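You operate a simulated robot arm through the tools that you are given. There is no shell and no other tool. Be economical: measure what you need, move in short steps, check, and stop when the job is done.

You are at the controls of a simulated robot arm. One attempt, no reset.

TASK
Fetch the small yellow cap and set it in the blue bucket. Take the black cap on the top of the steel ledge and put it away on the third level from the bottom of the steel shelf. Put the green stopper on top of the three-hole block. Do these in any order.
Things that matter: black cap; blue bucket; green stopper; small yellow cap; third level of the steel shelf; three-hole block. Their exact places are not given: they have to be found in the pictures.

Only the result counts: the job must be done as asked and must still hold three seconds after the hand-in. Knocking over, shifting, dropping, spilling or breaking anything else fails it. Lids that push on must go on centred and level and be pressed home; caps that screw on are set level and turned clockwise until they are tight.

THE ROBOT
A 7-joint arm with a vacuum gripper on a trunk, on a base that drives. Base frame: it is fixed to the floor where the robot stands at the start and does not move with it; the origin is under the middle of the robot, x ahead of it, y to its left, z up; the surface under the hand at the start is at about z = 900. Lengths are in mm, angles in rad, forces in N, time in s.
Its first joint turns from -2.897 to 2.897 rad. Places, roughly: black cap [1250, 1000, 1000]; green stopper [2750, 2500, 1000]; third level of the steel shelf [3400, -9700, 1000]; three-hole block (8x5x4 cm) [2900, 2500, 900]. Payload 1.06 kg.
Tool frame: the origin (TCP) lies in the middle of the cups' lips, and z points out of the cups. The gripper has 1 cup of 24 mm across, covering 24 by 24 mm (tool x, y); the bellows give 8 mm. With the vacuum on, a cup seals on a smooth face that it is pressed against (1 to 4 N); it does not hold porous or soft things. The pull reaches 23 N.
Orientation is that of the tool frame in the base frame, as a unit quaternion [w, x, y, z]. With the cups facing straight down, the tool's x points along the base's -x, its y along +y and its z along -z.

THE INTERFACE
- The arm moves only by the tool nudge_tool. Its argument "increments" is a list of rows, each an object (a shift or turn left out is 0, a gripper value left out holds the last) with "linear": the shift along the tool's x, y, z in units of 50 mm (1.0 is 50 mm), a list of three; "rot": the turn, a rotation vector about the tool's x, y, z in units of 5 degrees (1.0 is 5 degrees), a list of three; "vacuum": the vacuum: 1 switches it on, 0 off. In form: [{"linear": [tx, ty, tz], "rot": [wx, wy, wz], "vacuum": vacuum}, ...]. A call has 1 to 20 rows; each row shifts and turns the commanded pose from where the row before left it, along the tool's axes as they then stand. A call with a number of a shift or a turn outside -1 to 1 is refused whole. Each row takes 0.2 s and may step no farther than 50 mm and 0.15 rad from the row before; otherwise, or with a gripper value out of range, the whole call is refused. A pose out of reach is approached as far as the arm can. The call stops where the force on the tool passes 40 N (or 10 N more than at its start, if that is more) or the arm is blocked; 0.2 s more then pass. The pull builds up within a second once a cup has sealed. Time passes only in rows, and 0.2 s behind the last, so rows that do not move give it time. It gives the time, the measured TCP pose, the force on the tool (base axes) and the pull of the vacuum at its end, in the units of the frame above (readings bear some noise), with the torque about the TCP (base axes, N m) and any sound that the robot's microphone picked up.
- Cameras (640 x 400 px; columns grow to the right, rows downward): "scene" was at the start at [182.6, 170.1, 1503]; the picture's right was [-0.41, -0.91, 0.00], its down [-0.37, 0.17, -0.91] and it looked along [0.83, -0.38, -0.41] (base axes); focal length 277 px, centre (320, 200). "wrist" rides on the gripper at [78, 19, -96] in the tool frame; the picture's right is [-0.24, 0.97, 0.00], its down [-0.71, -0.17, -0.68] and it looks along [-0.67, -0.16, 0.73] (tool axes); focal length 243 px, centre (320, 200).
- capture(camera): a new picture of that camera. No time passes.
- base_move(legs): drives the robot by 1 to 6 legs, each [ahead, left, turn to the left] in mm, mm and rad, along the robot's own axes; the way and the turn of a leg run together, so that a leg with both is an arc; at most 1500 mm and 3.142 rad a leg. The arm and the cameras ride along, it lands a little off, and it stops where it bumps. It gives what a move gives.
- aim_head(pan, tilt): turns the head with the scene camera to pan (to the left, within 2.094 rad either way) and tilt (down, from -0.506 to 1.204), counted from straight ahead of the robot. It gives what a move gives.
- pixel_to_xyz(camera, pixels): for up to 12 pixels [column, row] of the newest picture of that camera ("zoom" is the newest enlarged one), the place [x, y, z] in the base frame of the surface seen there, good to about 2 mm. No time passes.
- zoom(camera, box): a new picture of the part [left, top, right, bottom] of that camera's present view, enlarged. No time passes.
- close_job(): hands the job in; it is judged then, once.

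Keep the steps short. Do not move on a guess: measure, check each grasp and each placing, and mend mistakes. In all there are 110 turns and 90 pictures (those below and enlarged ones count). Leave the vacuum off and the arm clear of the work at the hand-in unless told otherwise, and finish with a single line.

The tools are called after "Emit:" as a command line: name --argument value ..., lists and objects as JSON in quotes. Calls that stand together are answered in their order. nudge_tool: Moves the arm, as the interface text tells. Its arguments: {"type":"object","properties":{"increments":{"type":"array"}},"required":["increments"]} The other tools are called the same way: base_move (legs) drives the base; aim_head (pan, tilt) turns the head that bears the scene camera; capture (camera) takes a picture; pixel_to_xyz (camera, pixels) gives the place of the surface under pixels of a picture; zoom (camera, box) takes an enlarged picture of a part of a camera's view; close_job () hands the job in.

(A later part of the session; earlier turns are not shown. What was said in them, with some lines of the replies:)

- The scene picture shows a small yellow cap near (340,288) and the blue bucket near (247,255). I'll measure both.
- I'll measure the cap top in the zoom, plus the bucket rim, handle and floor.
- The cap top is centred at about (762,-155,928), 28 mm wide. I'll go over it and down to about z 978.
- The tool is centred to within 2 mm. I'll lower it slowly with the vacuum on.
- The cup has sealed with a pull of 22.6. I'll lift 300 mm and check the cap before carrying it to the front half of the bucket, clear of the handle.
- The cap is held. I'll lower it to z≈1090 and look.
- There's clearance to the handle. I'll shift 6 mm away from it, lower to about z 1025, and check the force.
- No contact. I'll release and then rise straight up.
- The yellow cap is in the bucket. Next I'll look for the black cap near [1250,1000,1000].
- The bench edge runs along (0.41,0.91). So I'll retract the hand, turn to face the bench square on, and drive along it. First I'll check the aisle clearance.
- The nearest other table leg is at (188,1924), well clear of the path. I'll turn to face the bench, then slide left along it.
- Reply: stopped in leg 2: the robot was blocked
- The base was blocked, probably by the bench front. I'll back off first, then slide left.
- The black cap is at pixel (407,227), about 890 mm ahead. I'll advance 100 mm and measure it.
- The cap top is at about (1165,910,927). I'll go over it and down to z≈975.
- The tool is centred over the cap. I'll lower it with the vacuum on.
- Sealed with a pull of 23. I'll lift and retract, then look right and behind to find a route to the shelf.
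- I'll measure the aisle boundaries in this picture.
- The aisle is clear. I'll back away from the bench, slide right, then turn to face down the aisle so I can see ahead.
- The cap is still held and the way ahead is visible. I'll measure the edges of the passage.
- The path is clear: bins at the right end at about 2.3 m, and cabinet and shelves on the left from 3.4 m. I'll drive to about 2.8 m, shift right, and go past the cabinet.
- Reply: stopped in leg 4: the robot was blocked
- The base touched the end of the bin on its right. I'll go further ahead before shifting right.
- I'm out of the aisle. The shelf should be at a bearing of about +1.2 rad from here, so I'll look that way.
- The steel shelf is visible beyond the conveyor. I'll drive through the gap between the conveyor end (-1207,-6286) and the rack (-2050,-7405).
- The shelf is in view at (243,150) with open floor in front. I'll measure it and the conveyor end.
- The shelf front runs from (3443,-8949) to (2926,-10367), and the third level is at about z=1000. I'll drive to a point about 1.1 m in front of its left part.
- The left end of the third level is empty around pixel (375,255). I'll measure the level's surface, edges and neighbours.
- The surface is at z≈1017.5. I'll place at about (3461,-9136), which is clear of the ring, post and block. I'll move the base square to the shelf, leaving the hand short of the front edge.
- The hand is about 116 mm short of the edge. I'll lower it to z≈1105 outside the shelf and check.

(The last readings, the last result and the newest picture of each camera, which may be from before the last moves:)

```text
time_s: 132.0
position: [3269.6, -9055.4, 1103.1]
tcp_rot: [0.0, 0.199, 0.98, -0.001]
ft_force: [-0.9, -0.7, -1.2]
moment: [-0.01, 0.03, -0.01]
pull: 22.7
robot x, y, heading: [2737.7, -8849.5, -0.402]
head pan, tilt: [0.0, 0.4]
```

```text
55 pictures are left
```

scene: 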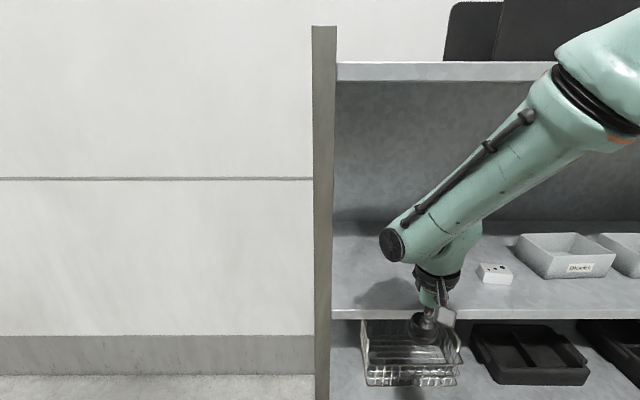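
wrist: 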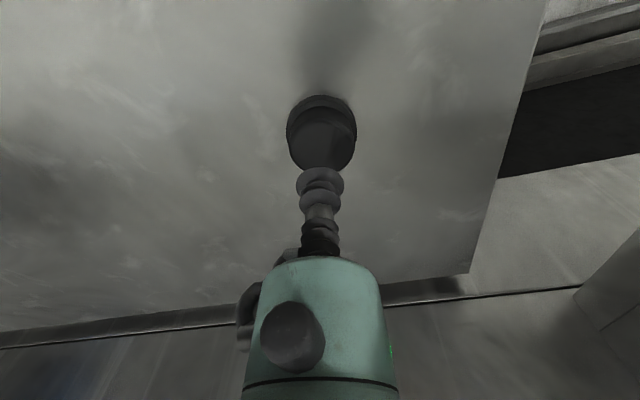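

I'll measure the forearm's clearance against the top level's front edge (z≈1490) for when it moves in 206 mm.

Emit:
pixel_to_xyz --camera "scene" --pixels '[[393, 232], [435, 190], [480, 140], [525, 105], [555, 65], [580, 40], [620, 20], [450, 72], [400, 80]]'

```text
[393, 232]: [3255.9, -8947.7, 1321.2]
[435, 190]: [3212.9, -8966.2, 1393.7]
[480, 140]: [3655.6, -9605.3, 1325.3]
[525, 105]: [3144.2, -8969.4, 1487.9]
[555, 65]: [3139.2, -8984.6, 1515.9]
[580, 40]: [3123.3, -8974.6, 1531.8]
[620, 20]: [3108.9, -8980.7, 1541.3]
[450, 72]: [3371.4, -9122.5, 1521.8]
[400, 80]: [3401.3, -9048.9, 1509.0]
```

Margins are adequate: the forearm is at about z 1400 where it will cross the edge. I'll move in 190 mm in small rows while watching the force.

Emit:
nudge_tool --increments '[{"linear": [-0.76, 0, 0]}, {"linear": [-0.76, 0, 0]}, {"linear": [-0.76, 0, 0]}, {"linear": [-0.76, 0, 0]}, {"linear": [-0.76, 0, 0]}]'

Emit:
capture --camera "scene"

Emit:
capture --camera "wrist"

```text
time_s: 133.2
position: [3444.2, -9129.6, 1107.2]
tcp_rot: [0.0, 0.199, 0.98, -0.001]
ft_force: [-0.8, -0.5, -0.9]
moment: [-0.03, -0.03, -0.02]
pull: 22.8
robot x, y, heading: [2739.5, -8853.7, -0.405]
head pan, tilt: [0.0, 0.4]
```

```text
54 pictures are left
```

scene: 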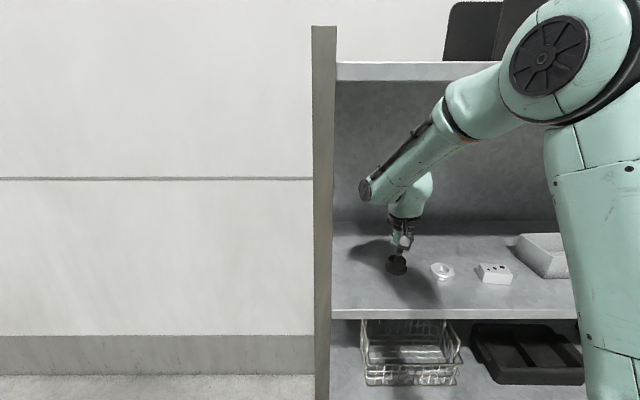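

```text
53 pictures are left
```

wrist: 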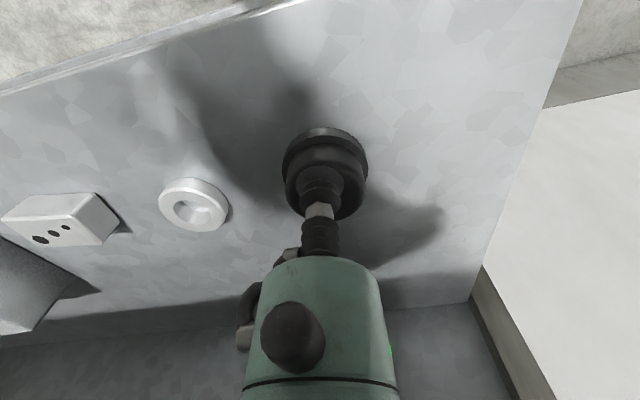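

The spot is clear. I'll lower gently onto the level.

Emit:
nudge_tool --increments '[{"linear": [0, 0, 0.6]}, {"linear": [0, 0, 0.4]}, {"linear": [0, 0, 0.08]}, {"linear": [0, 0, 0.06]}]'

```text
time_s: 134.2
position: [3445.4, -9129.7, 1049.1]
tcp_rot: [0.001, 0.199, 0.98, 0.0]
ft_force: [-2.4, -1.0, 15.4]
moment: [0.01, -0.02, 0.02]
pull: 22.9
robot x, y, heading: [2735.8, -8850.9, -0.407]
head pan, tilt: [0.0, 0.4]
```

It's in contact (15 N). I'll ease up a little, release, and lift.

Emit:
nudge_tool --increments '[{"linear": [0, 0, -0.05], "vacuum": 0}, {}, {}, {}, {}, {}, {"linear": [0, 0, -0.2]}, {"linear": [0, 0, -0.5]}, {"linear": [0, 0, -0.5]}]'

Emit:
capture --camera "wrist"

```text
time_s: 136.2
position: [3445.1, -9129.8, 1111.5]
tcp_rot: [0.0, 0.199, 0.98, 0.0]
ft_force: [-1.1, 0.3, -0.3]
moment: [0.0, 0.0, -0.01]
pull: 0.1
robot x, y, heading: [2739.8, -8850.1, -0.398]
head pan, tilt: [0.0, 0.4]
```

```text
52 pictures are left
```

wrist: 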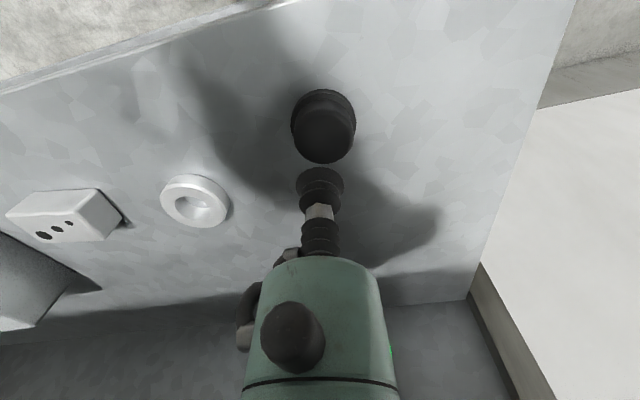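

The black cap stands on the third level. I'll back out, raise the arm, and begin driving back the known way.

Emit:
nudge_tool --increments '[{"linear": [0.76, 0, 0]}, {"linear": [0.76, 0, 0]}, {"linear": [0.76, 0, 0]}, {"linear": [0.76, 0, 0]}, {"linear": [0.76, 0, 0]}, {"linear": [0, 0, -0.88]}, {"linear": [0, 0, -0.88]}, {"linear": [0, 0, -0.88]}, {"linear": [0, 0, -0.88]}, {"linear": [0, 0, -0.88]}]'

Emit:
zoom --camera "scene" --box '[300, 180, 540, 340]'

Emit:
base_move --legs '[[-550, 0, 0], [0, 0, -3.09]]'

```text
time_s: 138.4
position: [3270.8, -9055.7, 1331.0]
tcp_rot: [0.0, 0.199, 0.98, 0.0]
ft_force: [0.5, 0.7, 0.9]
moment: [0.01, 0.01, -0.02]
pull: 0.1
robot x, y, heading: [2740.8, -8849.9, -0.403]
head pan, tilt: [0.0, 0.4]
```

```text
2.50 times, centred on (420, 260) of scene
```

zoom: 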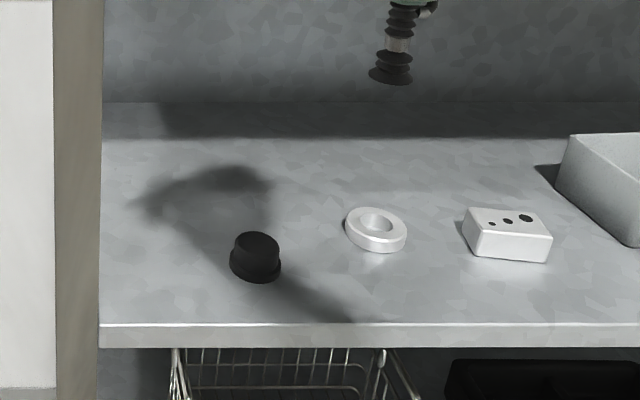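

```text
time_s: 148.8
position: [1687.7, -8454.6, 1330.7]
tcp_rot: [0.001, 0.985, -0.172, 0.001]
ft_force: [0.8, 0.4, 0.1]
moment: [-0.04, -0.01, 0.03]
pull: 0.0
robot x, y, heading: [2226.1, -8629.7, 2.798]
head pan, tilt: [0.0, 0.4]
```

Emit:
base_move --legs '[[1297, 0, 0], [1297, 0, 0], [1297, 0, 0], [0, 0, -0.92]]'

Emit:
aim_head --pan 0.0 --tilt 0.3

```text
time_s: 169.9
position: [-1586.6, -6732.4, 1330.2]
tcp_rot: [-0.001, 0.8, -0.601, 0.0]
ft_force: [-0.1, -0.2, 0.0]
moment: [0.01, -0.03, 0.0]
pull: 0.1
robot x, y, heading: [-1407.6, -7277.9, 1.852]
head pan, tilt: [0.0, 0.4]
```

```text
time_s: 170.6
position: [-1585.0, -6731.4, 1329.9]
tcp_rot: [0.0, 0.8, -0.6, 0.0]
ft_force: [0.4, -0.5, -0.5]
moment: [0.0, 0.01, 0.0]
pull: 0.0
robot x, y, heading: [-1406.9, -7275.2, 1.851]
head pan, tilt: [0.0, 0.3]
```

On track. I'll go on to the aisle mouth and turn to face down it.

Emit:
base_move --legs '[[0, 0, 0.031], [1226, 0, 0], [1226, 0, 0], [1226, 0, 0], [0, 0, -0.735]]'

Emit:
capture --camera "scene"

```text
time_s: 190.8
position: [-2339.8, -3228.5, 1331.6]
tcp_rot: [0.0, -0.546, 0.838, 0.0]
ft_force: [-0.1, -1.0, 0.0]
moment: [-0.01, 0.01, 0.0]
pull: 0.0
robot x, y, heading: [-2553.2, -3755.7, 1.159]
head pan, tilt: [0.0, 0.3]
```

```text
50 pictures are left
```

scene: 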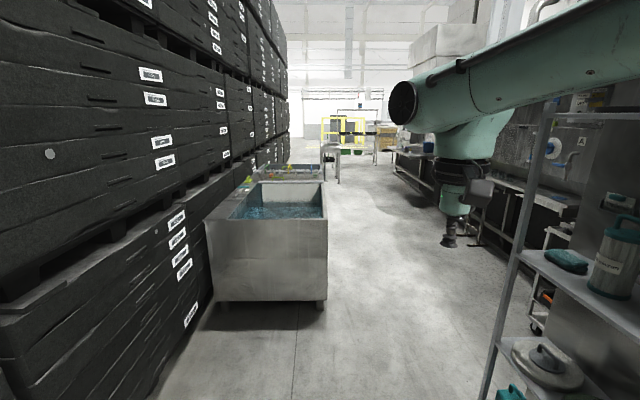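

The aisle mouth is as expected. I'll go ahead past the shelf on the right, shift right, then pass the bins.

Emit:
base_move --legs '[[1500, 0, -0.013], [0, -230, 0], [1500, 0, 0], [1500, 0, 0]]'

Emit:
capture --camera "scene"

```text
time_s: 213.6
position: [-299.1, 786.5, 1330.4]
tcp_rot: [0.0, -0.543, 0.84, 0.0]
ft_force: [-0.6, 0.5, -0.1]
moment: [-0.03, -0.01, 0.0]
pull: 0.1
robot x, y, heading: [-516.7, 260.1, 1.144]
head pan, tilt: [0.0, 0.3]
```

```text
49 pictures are left
```

scene: 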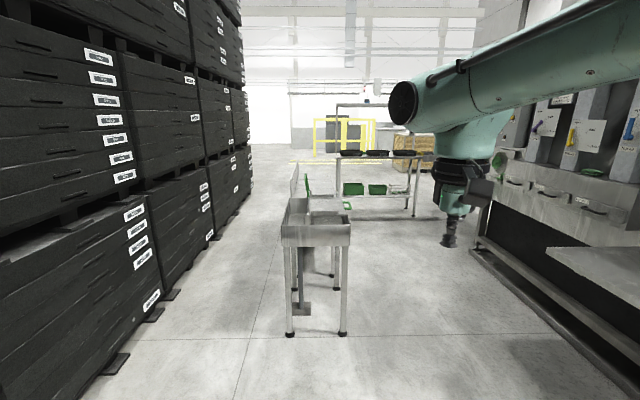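

Next I'll shift right, away from the sink table, and go on past the bench end.

Emit:
base_move --legs '[[0, -560, 0], [1300, 0, 0], [900, 0, 0]]'

Emit:
aim_head --pan -0.9 --tilt 0.35

Emit:
capture --camera "scene"

Emit:
aim_head --pan -0.3 --tilt 0.35

Emit:
capture --camera "scene"

```text
time_s: 227.3
position: [1115.7, 2570.8, 1332.0]
tcp_rot: [0.0, -0.544, 0.839, 0.0]
ft_force: [0.6, 0.2, 1.0]
moment: [0.0, -0.05, 0.02]
pull: 0.0
robot x, y, heading: [898.1, 2042.7, 1.146]
head pan, tilt: [0.0, 0.3]
```

```text
time_s: 228.5
position: [1114.9, 2570.5, 1330.3]
tcp_rot: [0.001, -0.544, 0.839, 0.0]
ft_force: [-0.5, -0.4, 0.5]
moment: [0.02, -0.01, -0.03]
pull: 0.1
robot x, y, heading: [897.4, 2045.0, 1.149]
head pan, tilt: [-0.901, 0.351]
```

```text
48 pictures are left
```

scene: 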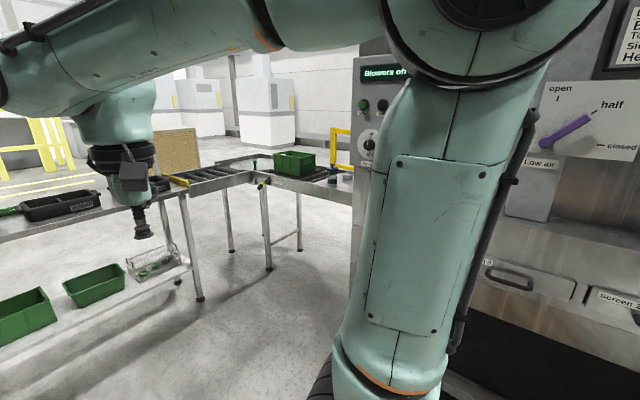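

```text
time_s: 229.5
position: [1116.0, 2570.9, 1330.9]
tcp_rot: [0.001, -0.544, 0.839, 0.001]
ft_force: [-0.3, 0.1, -0.1]
moment: [0.02, 0.03, 0.07]
pull: 0.1
robot x, y, heading: [898.3, 2041.4, 1.145]
head pan, tilt: [-0.3, 0.351]
```

```text
47 pictures are left
```

scene: 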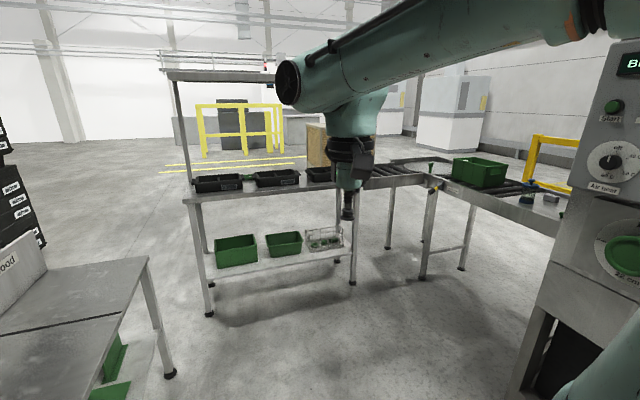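

Emit:
zoom --camera "scene" --box '[400, 140, 580, 260]'

Emit:
pixel_to_xyz --camera "scene" --pixels '[[431, 167], [551, 199], [530, 199], [420, 190], [515, 215], [423, 280], [352, 283], [208, 315], [170, 375], [545, 235], [530, 390], [480, 165]]'

```text
3.33 times, centred on (490, 200) of scene
```

zoom: 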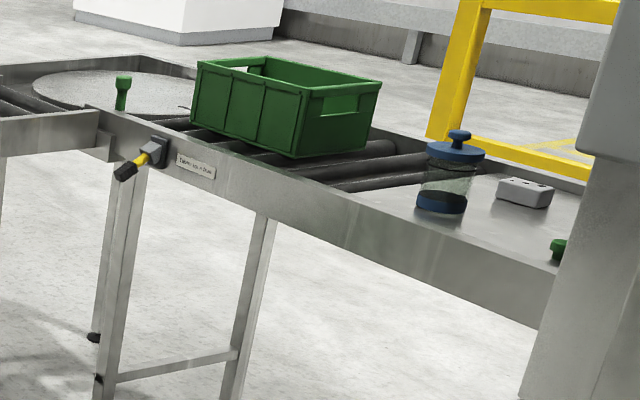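

```text
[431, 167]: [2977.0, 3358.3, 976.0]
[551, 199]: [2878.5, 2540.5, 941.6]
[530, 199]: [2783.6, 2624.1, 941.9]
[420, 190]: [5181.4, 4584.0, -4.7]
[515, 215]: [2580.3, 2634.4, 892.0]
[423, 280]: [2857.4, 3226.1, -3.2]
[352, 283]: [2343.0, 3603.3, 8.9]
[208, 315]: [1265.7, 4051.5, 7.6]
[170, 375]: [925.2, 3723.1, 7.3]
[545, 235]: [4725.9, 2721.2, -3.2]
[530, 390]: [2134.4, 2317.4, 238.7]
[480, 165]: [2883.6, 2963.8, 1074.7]
```

The block is at about (2878,2540) on the conveyor-end table, with the green stopper partly hidden by the column. I'll go ahead, turn right to face that table, slide left, and approach.

Emit:
base_move --legs '[[770, 0, 0], [0, 0, -1.571], [0, 520, 0], [350, 0, 0]]'

Emit:
aim_head --pan -0.1 --tilt 0.45

Emit:
capture --camera "scene"

```text
time_s: 242.0
position: [2271.5, 2848.3, 1329.7]
tcp_rot: [0.0, 0.212, 0.977, 0.0]
ft_force: [-0.5, -0.1, 0.2]
moment: [0.03, -0.02, 0.0]
pull: 0.1
robot x, y, heading: [1746.5, 3070.0, -0.429]
head pan, tilt: [-0.3, 0.351]
```

```text
time_s: 242.7
position: [2270.6, 2847.1, 1330.7]
tcp_rot: [0.0, 0.212, 0.977, 0.0]
ft_force: [-0.1, -0.2, 0.1]
moment: [-0.02, 0.01, -0.01]
pull: 0.0
robot x, y, heading: [1744.3, 3072.4, -0.427]
head pan, tilt: [-0.099, 0.45]
```

```text
45 pictures are left
```

scene: 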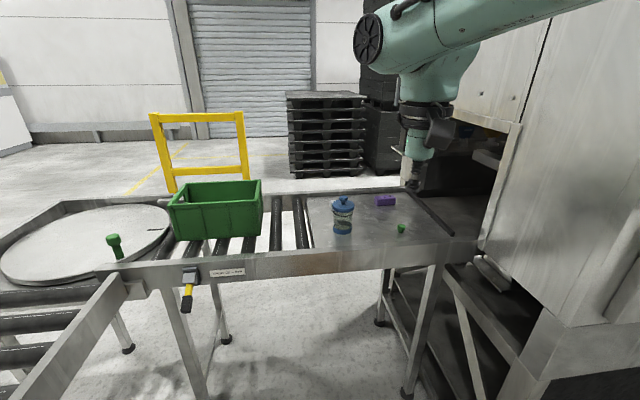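

The green stopper is at (401,228) and a block-like thing at (386,200). I'll zoom and measure.

Emit:
zoom --camera "scene" --box '[310, 175, 450, 265]'

Emit:
pixel_to_xyz --camera "scene" --pixels '[[386, 198], [401, 227], [343, 200], [440, 240], [430, 270], [310, 272], [410, 205], [445, 235], [480, 245], [400, 250]]'

```text
4.44 times, centred on (380, 220) of scene
```

zoom: 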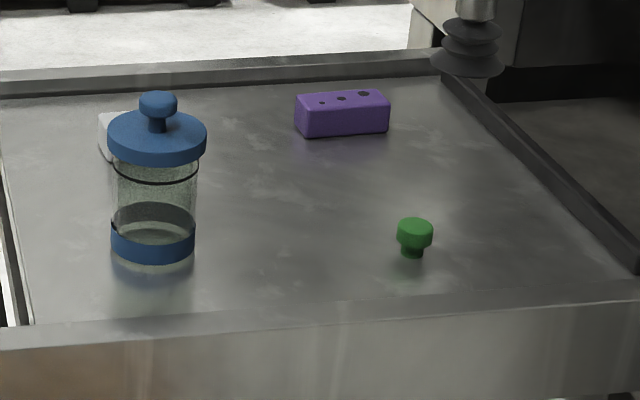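

```text
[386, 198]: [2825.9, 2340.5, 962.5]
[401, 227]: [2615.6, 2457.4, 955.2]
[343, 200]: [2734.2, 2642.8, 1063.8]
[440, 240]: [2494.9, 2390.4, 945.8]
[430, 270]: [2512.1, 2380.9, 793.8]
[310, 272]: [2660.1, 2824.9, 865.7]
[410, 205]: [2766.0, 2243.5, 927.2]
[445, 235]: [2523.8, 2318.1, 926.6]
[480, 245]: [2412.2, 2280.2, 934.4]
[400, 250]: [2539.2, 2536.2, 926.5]
```

There are two block-like things: purple at (2826,2340) and a pale one behind the jar at (2878,2540). The given place matches the pale one. I'll move closer and inspect both from above.

Emit:
base_move --legs '[[300, 0, 0], [170, 0, 0]]'

Emit:
capture --camera "wrist"

Emit:
aim_head --pan -0.1 --tilt 0.65

Emit:
capture --camera "scene"

```text
time_s: 245.8
position: [2698.5, 2653.9, 1331.0]
tcp_rot: [0.0, 0.211, 0.977, 0.001]
ft_force: [0.1, 1.1, 0.1]
moment: [0.0, -0.02, 0.02]
pull: 0.1
robot x, y, heading: [2169.6, 2875.7, -0.43]
head pan, tilt: [-0.099, 0.45]
```

```text
43 pictures are left
```

wrist: 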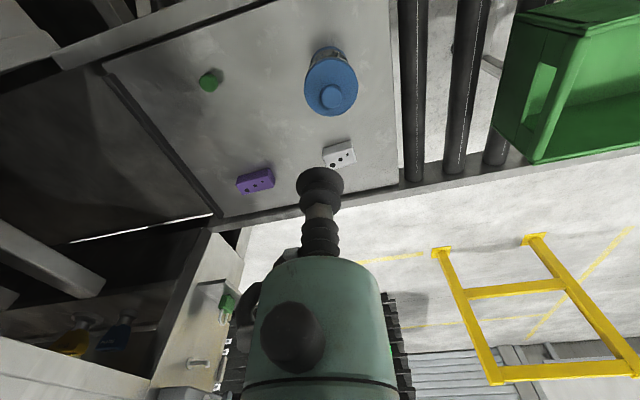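

```text
time_s: 246.6
position: [2699.3, 2653.7, 1331.1]
tcp_rot: [0.0, 0.212, 0.977, 0.001]
ft_force: [0.1, 0.2, -0.8]
moment: [0.0, 0.03, -0.02]
pull: 0.1
robot x, y, heading: [2170.3, 2873.8, -0.427]
head pan, tilt: [-0.099, 0.649]
```

```text
42 pictures are left
```

scene: 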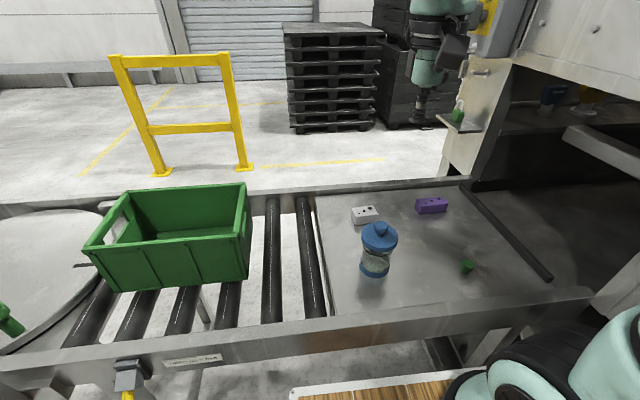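

Emit:
zoom --camera "wrist" --box '[180, 40, 380, 210]'

Emit:
zoom --camera "scene" --box '[330, 180, 490, 290]'

```text
2.35 times, centred on (280, 125) of wrist
```

zoom: 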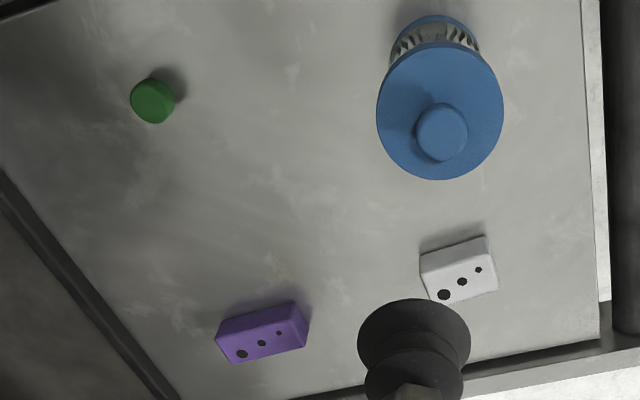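

```text
3.64 times, centred on (410, 235) of scene
```

zoom: 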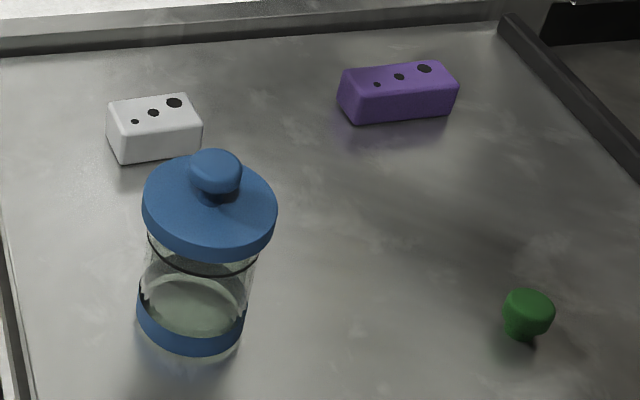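

Both blocks have three holes, so their sizes decide. I'll measure the corners of each against 8x5x4 cm.

Emit:
pixel_to_xyz --camera "zoom" --pixels '[[110, 104], [184, 96], [200, 125], [120, 133], [122, 163], [343, 70], [438, 63], [456, 83], [356, 96], [354, 122], [155, 115], [400, 78]]'

Emit:
zoom --camera "scene" --box '[345, 195, 455, 235]'

```text
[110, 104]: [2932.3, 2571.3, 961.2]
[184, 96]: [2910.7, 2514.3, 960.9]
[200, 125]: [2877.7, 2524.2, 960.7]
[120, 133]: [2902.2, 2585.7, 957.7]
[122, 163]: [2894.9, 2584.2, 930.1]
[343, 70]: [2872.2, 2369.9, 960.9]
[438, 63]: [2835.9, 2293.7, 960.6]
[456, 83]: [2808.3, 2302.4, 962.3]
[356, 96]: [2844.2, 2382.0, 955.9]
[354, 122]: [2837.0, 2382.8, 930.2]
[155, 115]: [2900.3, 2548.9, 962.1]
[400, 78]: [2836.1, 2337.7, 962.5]
```

```text
5.82 times, centred on (400, 215) of scene
```

zoom: 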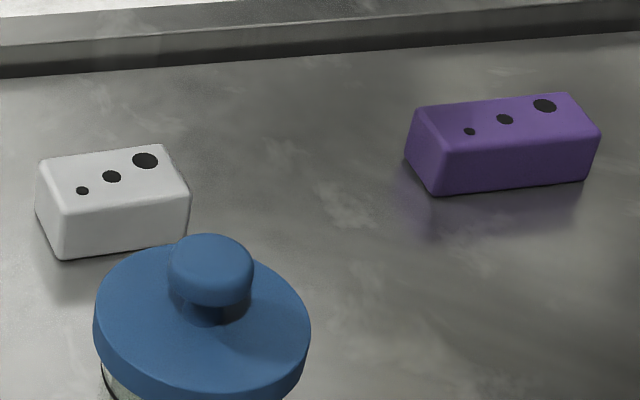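

The pale block's position (centre about (2903,2549)) matches the given place, and the purple one's doesn't. Before moving the hand right over the stopper, I'll check how near the machine structure is.

Emit:
pixel_to_xyz --camera "scene" --pixels '[[480, 100], [500, 90], [540, 60], [600, 40], [600, 140], [635, 200], [467, 266], [465, 120], [520, 10], [550, 275], [490, 20], [630, 320]]'

Emit:
aim_head --pan -0.6 --tilt 0.4

Emit:
capture --camera "scene"

```text
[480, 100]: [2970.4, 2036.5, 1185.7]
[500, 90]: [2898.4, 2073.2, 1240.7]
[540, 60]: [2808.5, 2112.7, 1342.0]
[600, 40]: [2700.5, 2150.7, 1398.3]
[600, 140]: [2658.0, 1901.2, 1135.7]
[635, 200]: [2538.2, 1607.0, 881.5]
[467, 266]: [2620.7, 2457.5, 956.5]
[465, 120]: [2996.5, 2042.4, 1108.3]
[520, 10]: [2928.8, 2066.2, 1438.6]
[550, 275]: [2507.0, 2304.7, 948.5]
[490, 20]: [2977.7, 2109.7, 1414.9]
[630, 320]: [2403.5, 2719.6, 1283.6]
```

```text
time_s: 247.5
position: [2698.2, 2654.4, 1331.1]
tcp_rot: [0.001, 0.211, 0.978, 0.0]
ft_force: [0.2, 0.1, -0.4]
moment: [-0.01, 0.01, -0.02]
pull: 0.2
robot x, y, heading: [2176.1, 2874.3, -0.421]
head pan, tilt: [-0.6, 0.4]
```

```text
38 pictures are left
```

scene: 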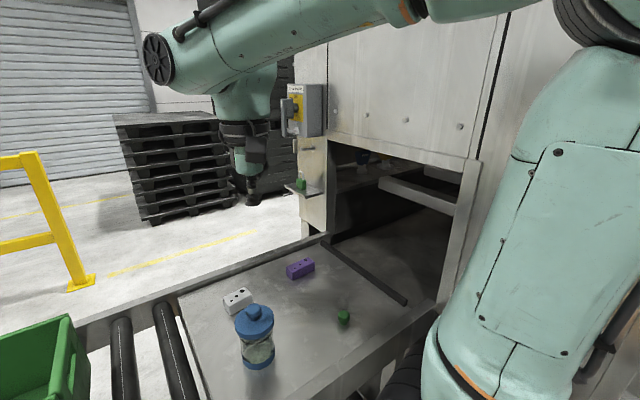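

The machine face is about 245 mm beyond the stopper, so there's room. I'll move over the stopper and down to z≈1010.

Emit:
nudge_tool --increments '[{"linear": [-0.05, -0.845, 0]}, {"linear": [-0.05, -0.845, 0]}, {"linear": [-0.05, -0.845, 0]}, {"linear": [-0.05, -0.845, 0]}, {"linear": [-0.05, -0.845, 0]}, {"linear": [0, 0, 0.9]}, {"linear": [0, 0, 0.9]}, {"linear": [0, 0, 0.9]}, {"linear": [0, 0, 0.9]}, {"linear": [0, 0, 0.9]}, {"linear": [0, 0, 0.9]}, {"linear": [0, 0, 0.9]}]'

Emit:
zoom --camera "wrist" --box '[220, 60, 420, 185]'

```text
time_s: 250.1
position: [2622.5, 2457.5, 1015.1]
tcp_rot: [0.001, 0.212, 0.977, -0.001]
ft_force: [-0.2, -0.6, 0.6]
moment: [-0.03, 0.0, -0.02]
pull: 0.0
robot x, y, heading: [2176.4, 2873.5, -0.428]
head pan, tilt: [-0.6, 0.4]
```

```text
3.20 times, centred on (320, 122) of wrist
```

zoom: 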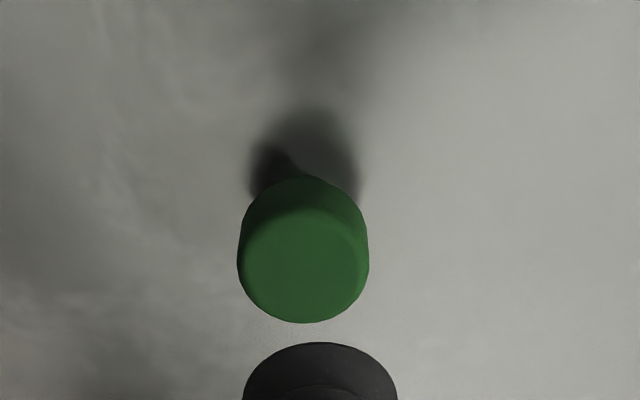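

Emit:
pixel_to_xyz --camera "zoom" --pixels '[[303, 262], [248, 262], [358, 262], [303, 222], [303, 308], [303, 190], [100, 200]]'

```text
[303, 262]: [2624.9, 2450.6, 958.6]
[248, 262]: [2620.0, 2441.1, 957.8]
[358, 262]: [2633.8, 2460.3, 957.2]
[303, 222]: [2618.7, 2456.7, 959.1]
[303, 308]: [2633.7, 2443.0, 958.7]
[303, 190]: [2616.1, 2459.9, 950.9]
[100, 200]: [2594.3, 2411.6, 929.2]
```

The stopper's head centre is at (2626,2450,958.5). I'll correct by about 6 mm each way and lower with the vacuum on.

Emit:
nudge_tool --increments '[{"linear": [-0.115, -0.107, 0.3], "vacuum": 1}, {"linear": [0, 0, 0.5]}, {"linear": [0, 0, 0.26]}, {"linear": [0, 0, 0.08]}, {"linear": [0, 0, 0.05]}, {}, {}, {}, {}]'

```text
time_s: 252.1
position: [2626.3, 2450.6, 955.4]
tcp_rot: [0.0, 0.21, 0.978, -0.001]
ft_force: [-0.7, -0.2, 3.2]
moment: [-0.01, -0.01, -0.01]
pull: 22.4
robot x, y, heading: [2172.3, 2872.3, -0.429]
head pan, tilt: [-0.6, 0.4]
```

Sealed. I'll lift, carry it above the pale block at z≈1175, and look from above.

Emit:
nudge_tool --increments '[{"linear": [0, 0, -0.4]}, {"linear": [0, 0, -0.8]}, {"linear": [0, 0, -0.8]}, {"linear": [0, 0, -0.8]}, {"linear": [0, 0, -0.8]}, {"linear": [0, 0, -0.8]}, {"linear": [-0.704, 0.68, 0]}, {"linear": [-0.704, 0.68, 0]}, {"linear": [-0.704, 0.68, 0]}, {"linear": [-0.704, 0.68, 0]}, {"linear": [-0.704, 0.68, 0]}, {"linear": [-0.704, 0.68, 0]}]'

Emit:
capture --camera "wrist"

```text
time_s: 254.7
position: [2902.9, 2548.0, 1176.0]
tcp_rot: [0.0, 0.212, 0.977, 0.0]
ft_force: [0.3, 0.6, -1.0]
moment: [-0.01, -0.06, 0.04]
pull: 22.7
robot x, y, heading: [2172.5, 2875.6, -0.426]
head pan, tilt: [-0.6, 0.4]
```

```text
36 pictures are left
```

wrist: 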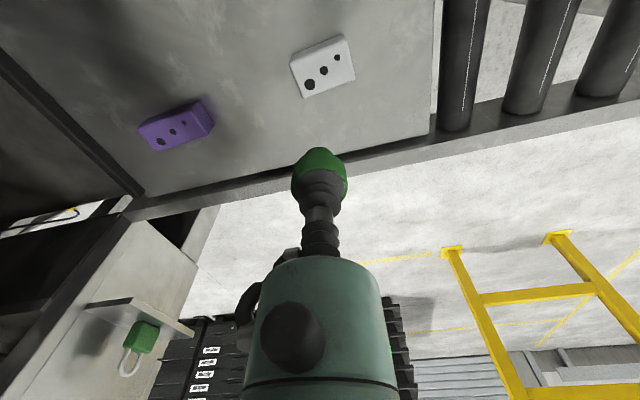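

Emit:
zoom --camera "wrist" --box '[260, 20, 380, 110]'

```text
4.44 times, centred on (320, 65) of wrist
```

zoom: 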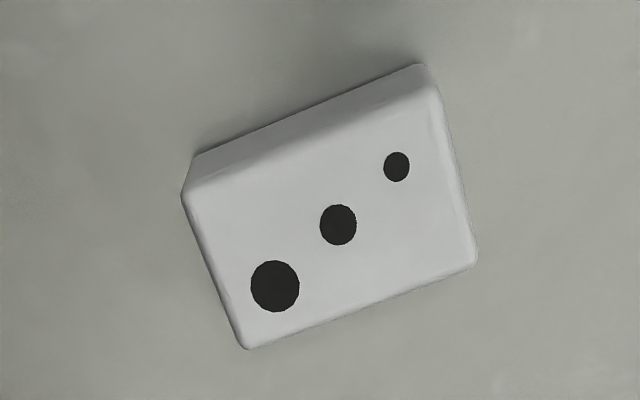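

Emit:
pixel_to_xyz --camera "zoom" --pixels '[[190, 195], [430, 88], [473, 260], [247, 345], [338, 222], [275, 285], [397, 166], [300, 180], [400, 240], [335, 260], [100, 100]]'

Emit:
pixel_to_xyz --camera "wrist" --pixels '[[141, 128], [198, 102], [212, 127], [158, 149]]'

```text
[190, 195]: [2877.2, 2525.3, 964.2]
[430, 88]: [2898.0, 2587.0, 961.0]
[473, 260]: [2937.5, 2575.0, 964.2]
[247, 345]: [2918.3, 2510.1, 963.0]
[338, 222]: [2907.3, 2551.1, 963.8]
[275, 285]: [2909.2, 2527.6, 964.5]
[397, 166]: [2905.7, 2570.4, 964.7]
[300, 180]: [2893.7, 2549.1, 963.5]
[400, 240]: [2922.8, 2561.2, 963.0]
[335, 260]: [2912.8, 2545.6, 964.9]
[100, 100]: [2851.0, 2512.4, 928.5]
```

```text
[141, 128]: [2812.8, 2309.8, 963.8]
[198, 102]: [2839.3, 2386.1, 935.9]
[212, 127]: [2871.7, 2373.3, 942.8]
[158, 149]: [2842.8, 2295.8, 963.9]
```

The pale block measures roughly 7x4.5x3.6 cm and the purple about 8.7x3.3, so the pale one fits the width and place. Its top centre is (2908,2549.5,964). I'll lower to just above it and look.

Emit:
nudge_tool --increments '[{"linear": [-0.08, 0.06, 0.8]}, {"linear": [0, 0, 0.9]}, {"linear": [0, 0, 0.9]}, {"linear": [0, 0, 0.7]}]'

Emit:
capture --camera "wrist"

Emit:
aim_head --pan 0.0 --tilt 0.6

Emit:
zoom --camera "scene" --box '[300, 130, 460, 290]'

```text
time_s: 255.7
position: [2907.5, 2550.9, 1010.6]
tcp_rot: [0.001, 0.212, 0.977, 0.0]
ft_force: [-0.3, -0.5, 0.6]
moment: [-0.04, -0.02, -0.02]
pull: 22.9
robot x, y, heading: [2174.5, 2874.6, -0.426]
head pan, tilt: [-0.6, 0.4]
```

```text
34 pictures are left
```

wrist: 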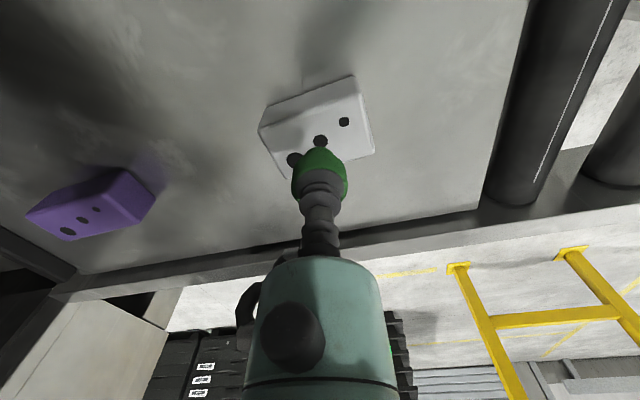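

```text
time_s: 256.7
position: [2907.7, 2550.6, 1010.0]
tcp_rot: [0.0, 0.211, 0.977, -0.001]
ft_force: [0.7, -0.6, -0.4]
moment: [0.02, 0.0, -0.01]
pull: 23.0
robot x, y, heading: [2171.2, 2876.5, -0.426]
head pan, tilt: [0.0, 0.6]
```

```text
2.50 times, centred on (380, 210) of scene
```

zoom: 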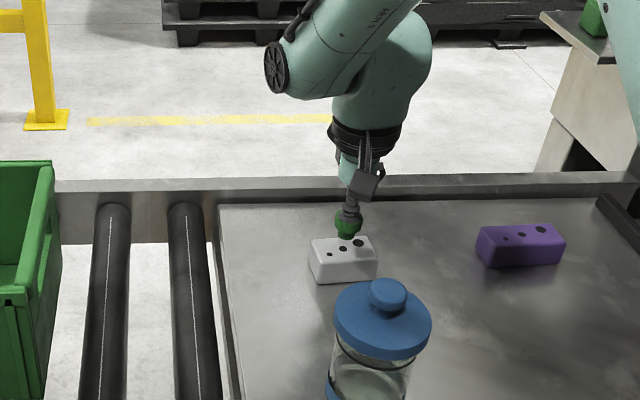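

It's aligned. I'll lower in small steps to contact.

Emit:
nudge_tool --increments '[{"linear": [0, 0, 0.2]}, {"linear": [0, 0, 0.08]}, {"linear": [0, 0, 0.04]}]'

```text
time_s: 257.5
position: [2907.4, 2550.2, 995.2]
tcp_rot: [0.0, 0.211, 0.977, 0.0]
ft_force: [0.4, -0.1, -0.7]
moment: [0.02, 0.02, 0.0]
pull: 23.1
robot x, y, heading: [2173.8, 2876.5, -0.424]
head pan, tilt: [0.0, 0.6]
```

Emit:
nudge_tool --increments '[{"linear": [0, 0, 0.03]}, {"linear": [0, 0, 0.03]}]'

```text
time_s: 258.1
position: [2907.6, 2550.0, 993.0]
tcp_rot: [0.0, 0.211, 0.977, 0.0]
ft_force: [-0.3, 0.6, 1.1]
moment: [0.0, 0.01, 0.0]
pull: 23.2
robot x, y, heading: [2175.5, 2876.7, -0.425]
head pan, tilt: [0.0, 0.6]
```

Emit:
nudge_tool --increments '[{"linear": [0, 0, 0.03]}, {}]'

```text
time_s: 258.7
position: [2907.8, 2550.2, 991.9]
tcp_rot: [0.001, 0.212, 0.977, -0.001]
ft_force: [-0.5, 0.7, 11.4]
moment: [-0.02, 0.0, 0.03]
pull: 22.8
robot x, y, heading: [2174.2, 2875.9, -0.432]
head pan, tilt: [0.0, 0.6]
```

It's in contact (11 N). I'll ease off 1 mm, release, wait, and lift straight up.

Emit:
nudge_tool --increments '[{"linear": [0, 0, -0.02], "vacuum": 0}, {}, {}, {}, {}, {}, {"linear": [0, 0, -0.1]}, {"linear": [0, 0, -0.4]}, {"linear": [0, 0, -0.8]}, {"linear": [0, 0, -0.8]}, {"linear": [0, 0, -0.8]}]'

Emit:
capture --camera "wrist"

Emit:
zoom --camera "scene" --box '[300, 170, 460, 270]'

```text
time_s: 261.1
position: [2909.0, 2549.3, 1137.5]
tcp_rot: [0.0, 0.211, 0.978, 0.001]
ft_force: [1.5, -0.8, 0.7]
moment: [-0.01, 0.0, 0.0]
pull: 0.0
robot x, y, heading: [2170.4, 2874.9, -0.43]
head pan, tilt: [0.0, 0.6]
```

```text
32 pictures are left
```

wrist: 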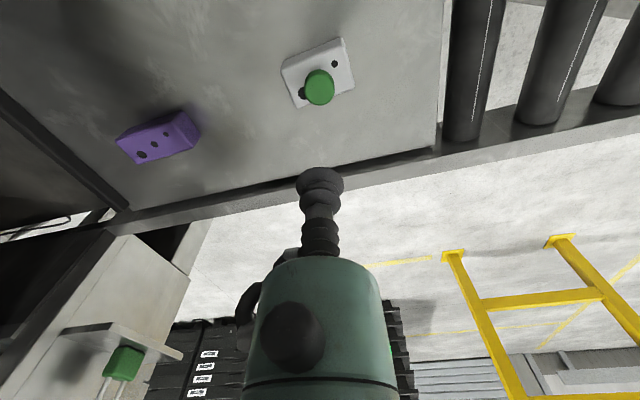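

```text
4.00 times, centred on (380, 220) of scene
```

zoom: 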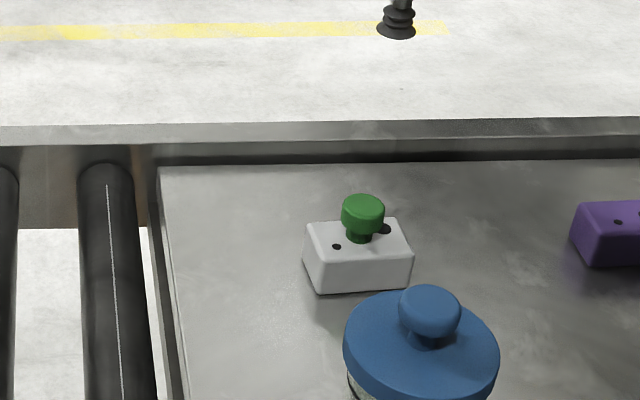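

The stopper stands upright and centred on the pale three-hole block. I'll raise and retract the arm clear, then check once more.

Emit:
nudge_tool --increments '[{"linear": [0, 0, -0.9]}, {"linear": [0, 0, -0.9]}, {"linear": [0, 0, -0.9]}, {"linear": [0.9, 0, 0]}, {"linear": [0.9, 0, 0]}, {"linear": [0.9, 0, 0]}, {"linear": [0.9, 0, 0]}]'

Emit:
zoom --camera "scene" --box '[300, 150, 500, 290]'

```text
time_s: 262.7
position: [2744.1, 2624.2, 1272.2]
tcp_rot: [0.0, 0.211, 0.978, 0.0]
ft_force: [1.0, 0.4, -0.6]
moment: [0.05, 0.07, -0.02]
pull: 0.1
robot x, y, heading: [2175.3, 2874.3, -0.429]
head pan, tilt: [0.0, 0.6]
```

```text
2.86 times, centred on (400, 220) of scene
```

zoom: 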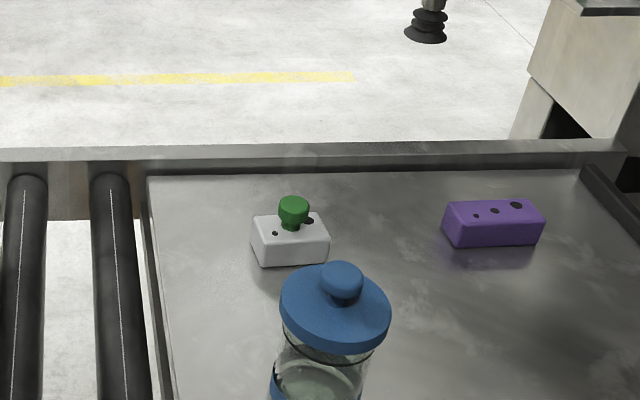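

All three placings are done, the vacuum is off and the arm is clear, so I'm handing in.

Emit:
close_job

```text
The job is handed in.
```

Handed in: the yellow cap is in the blue bucket, the black cap is on the third level of the steel shelf, and the green stopper is on the pale three-hole block, picked over a purple one by its given place and rough size; the base bumped the bench front once and a bin once while driving, and I did not check either afterwards for shifting.
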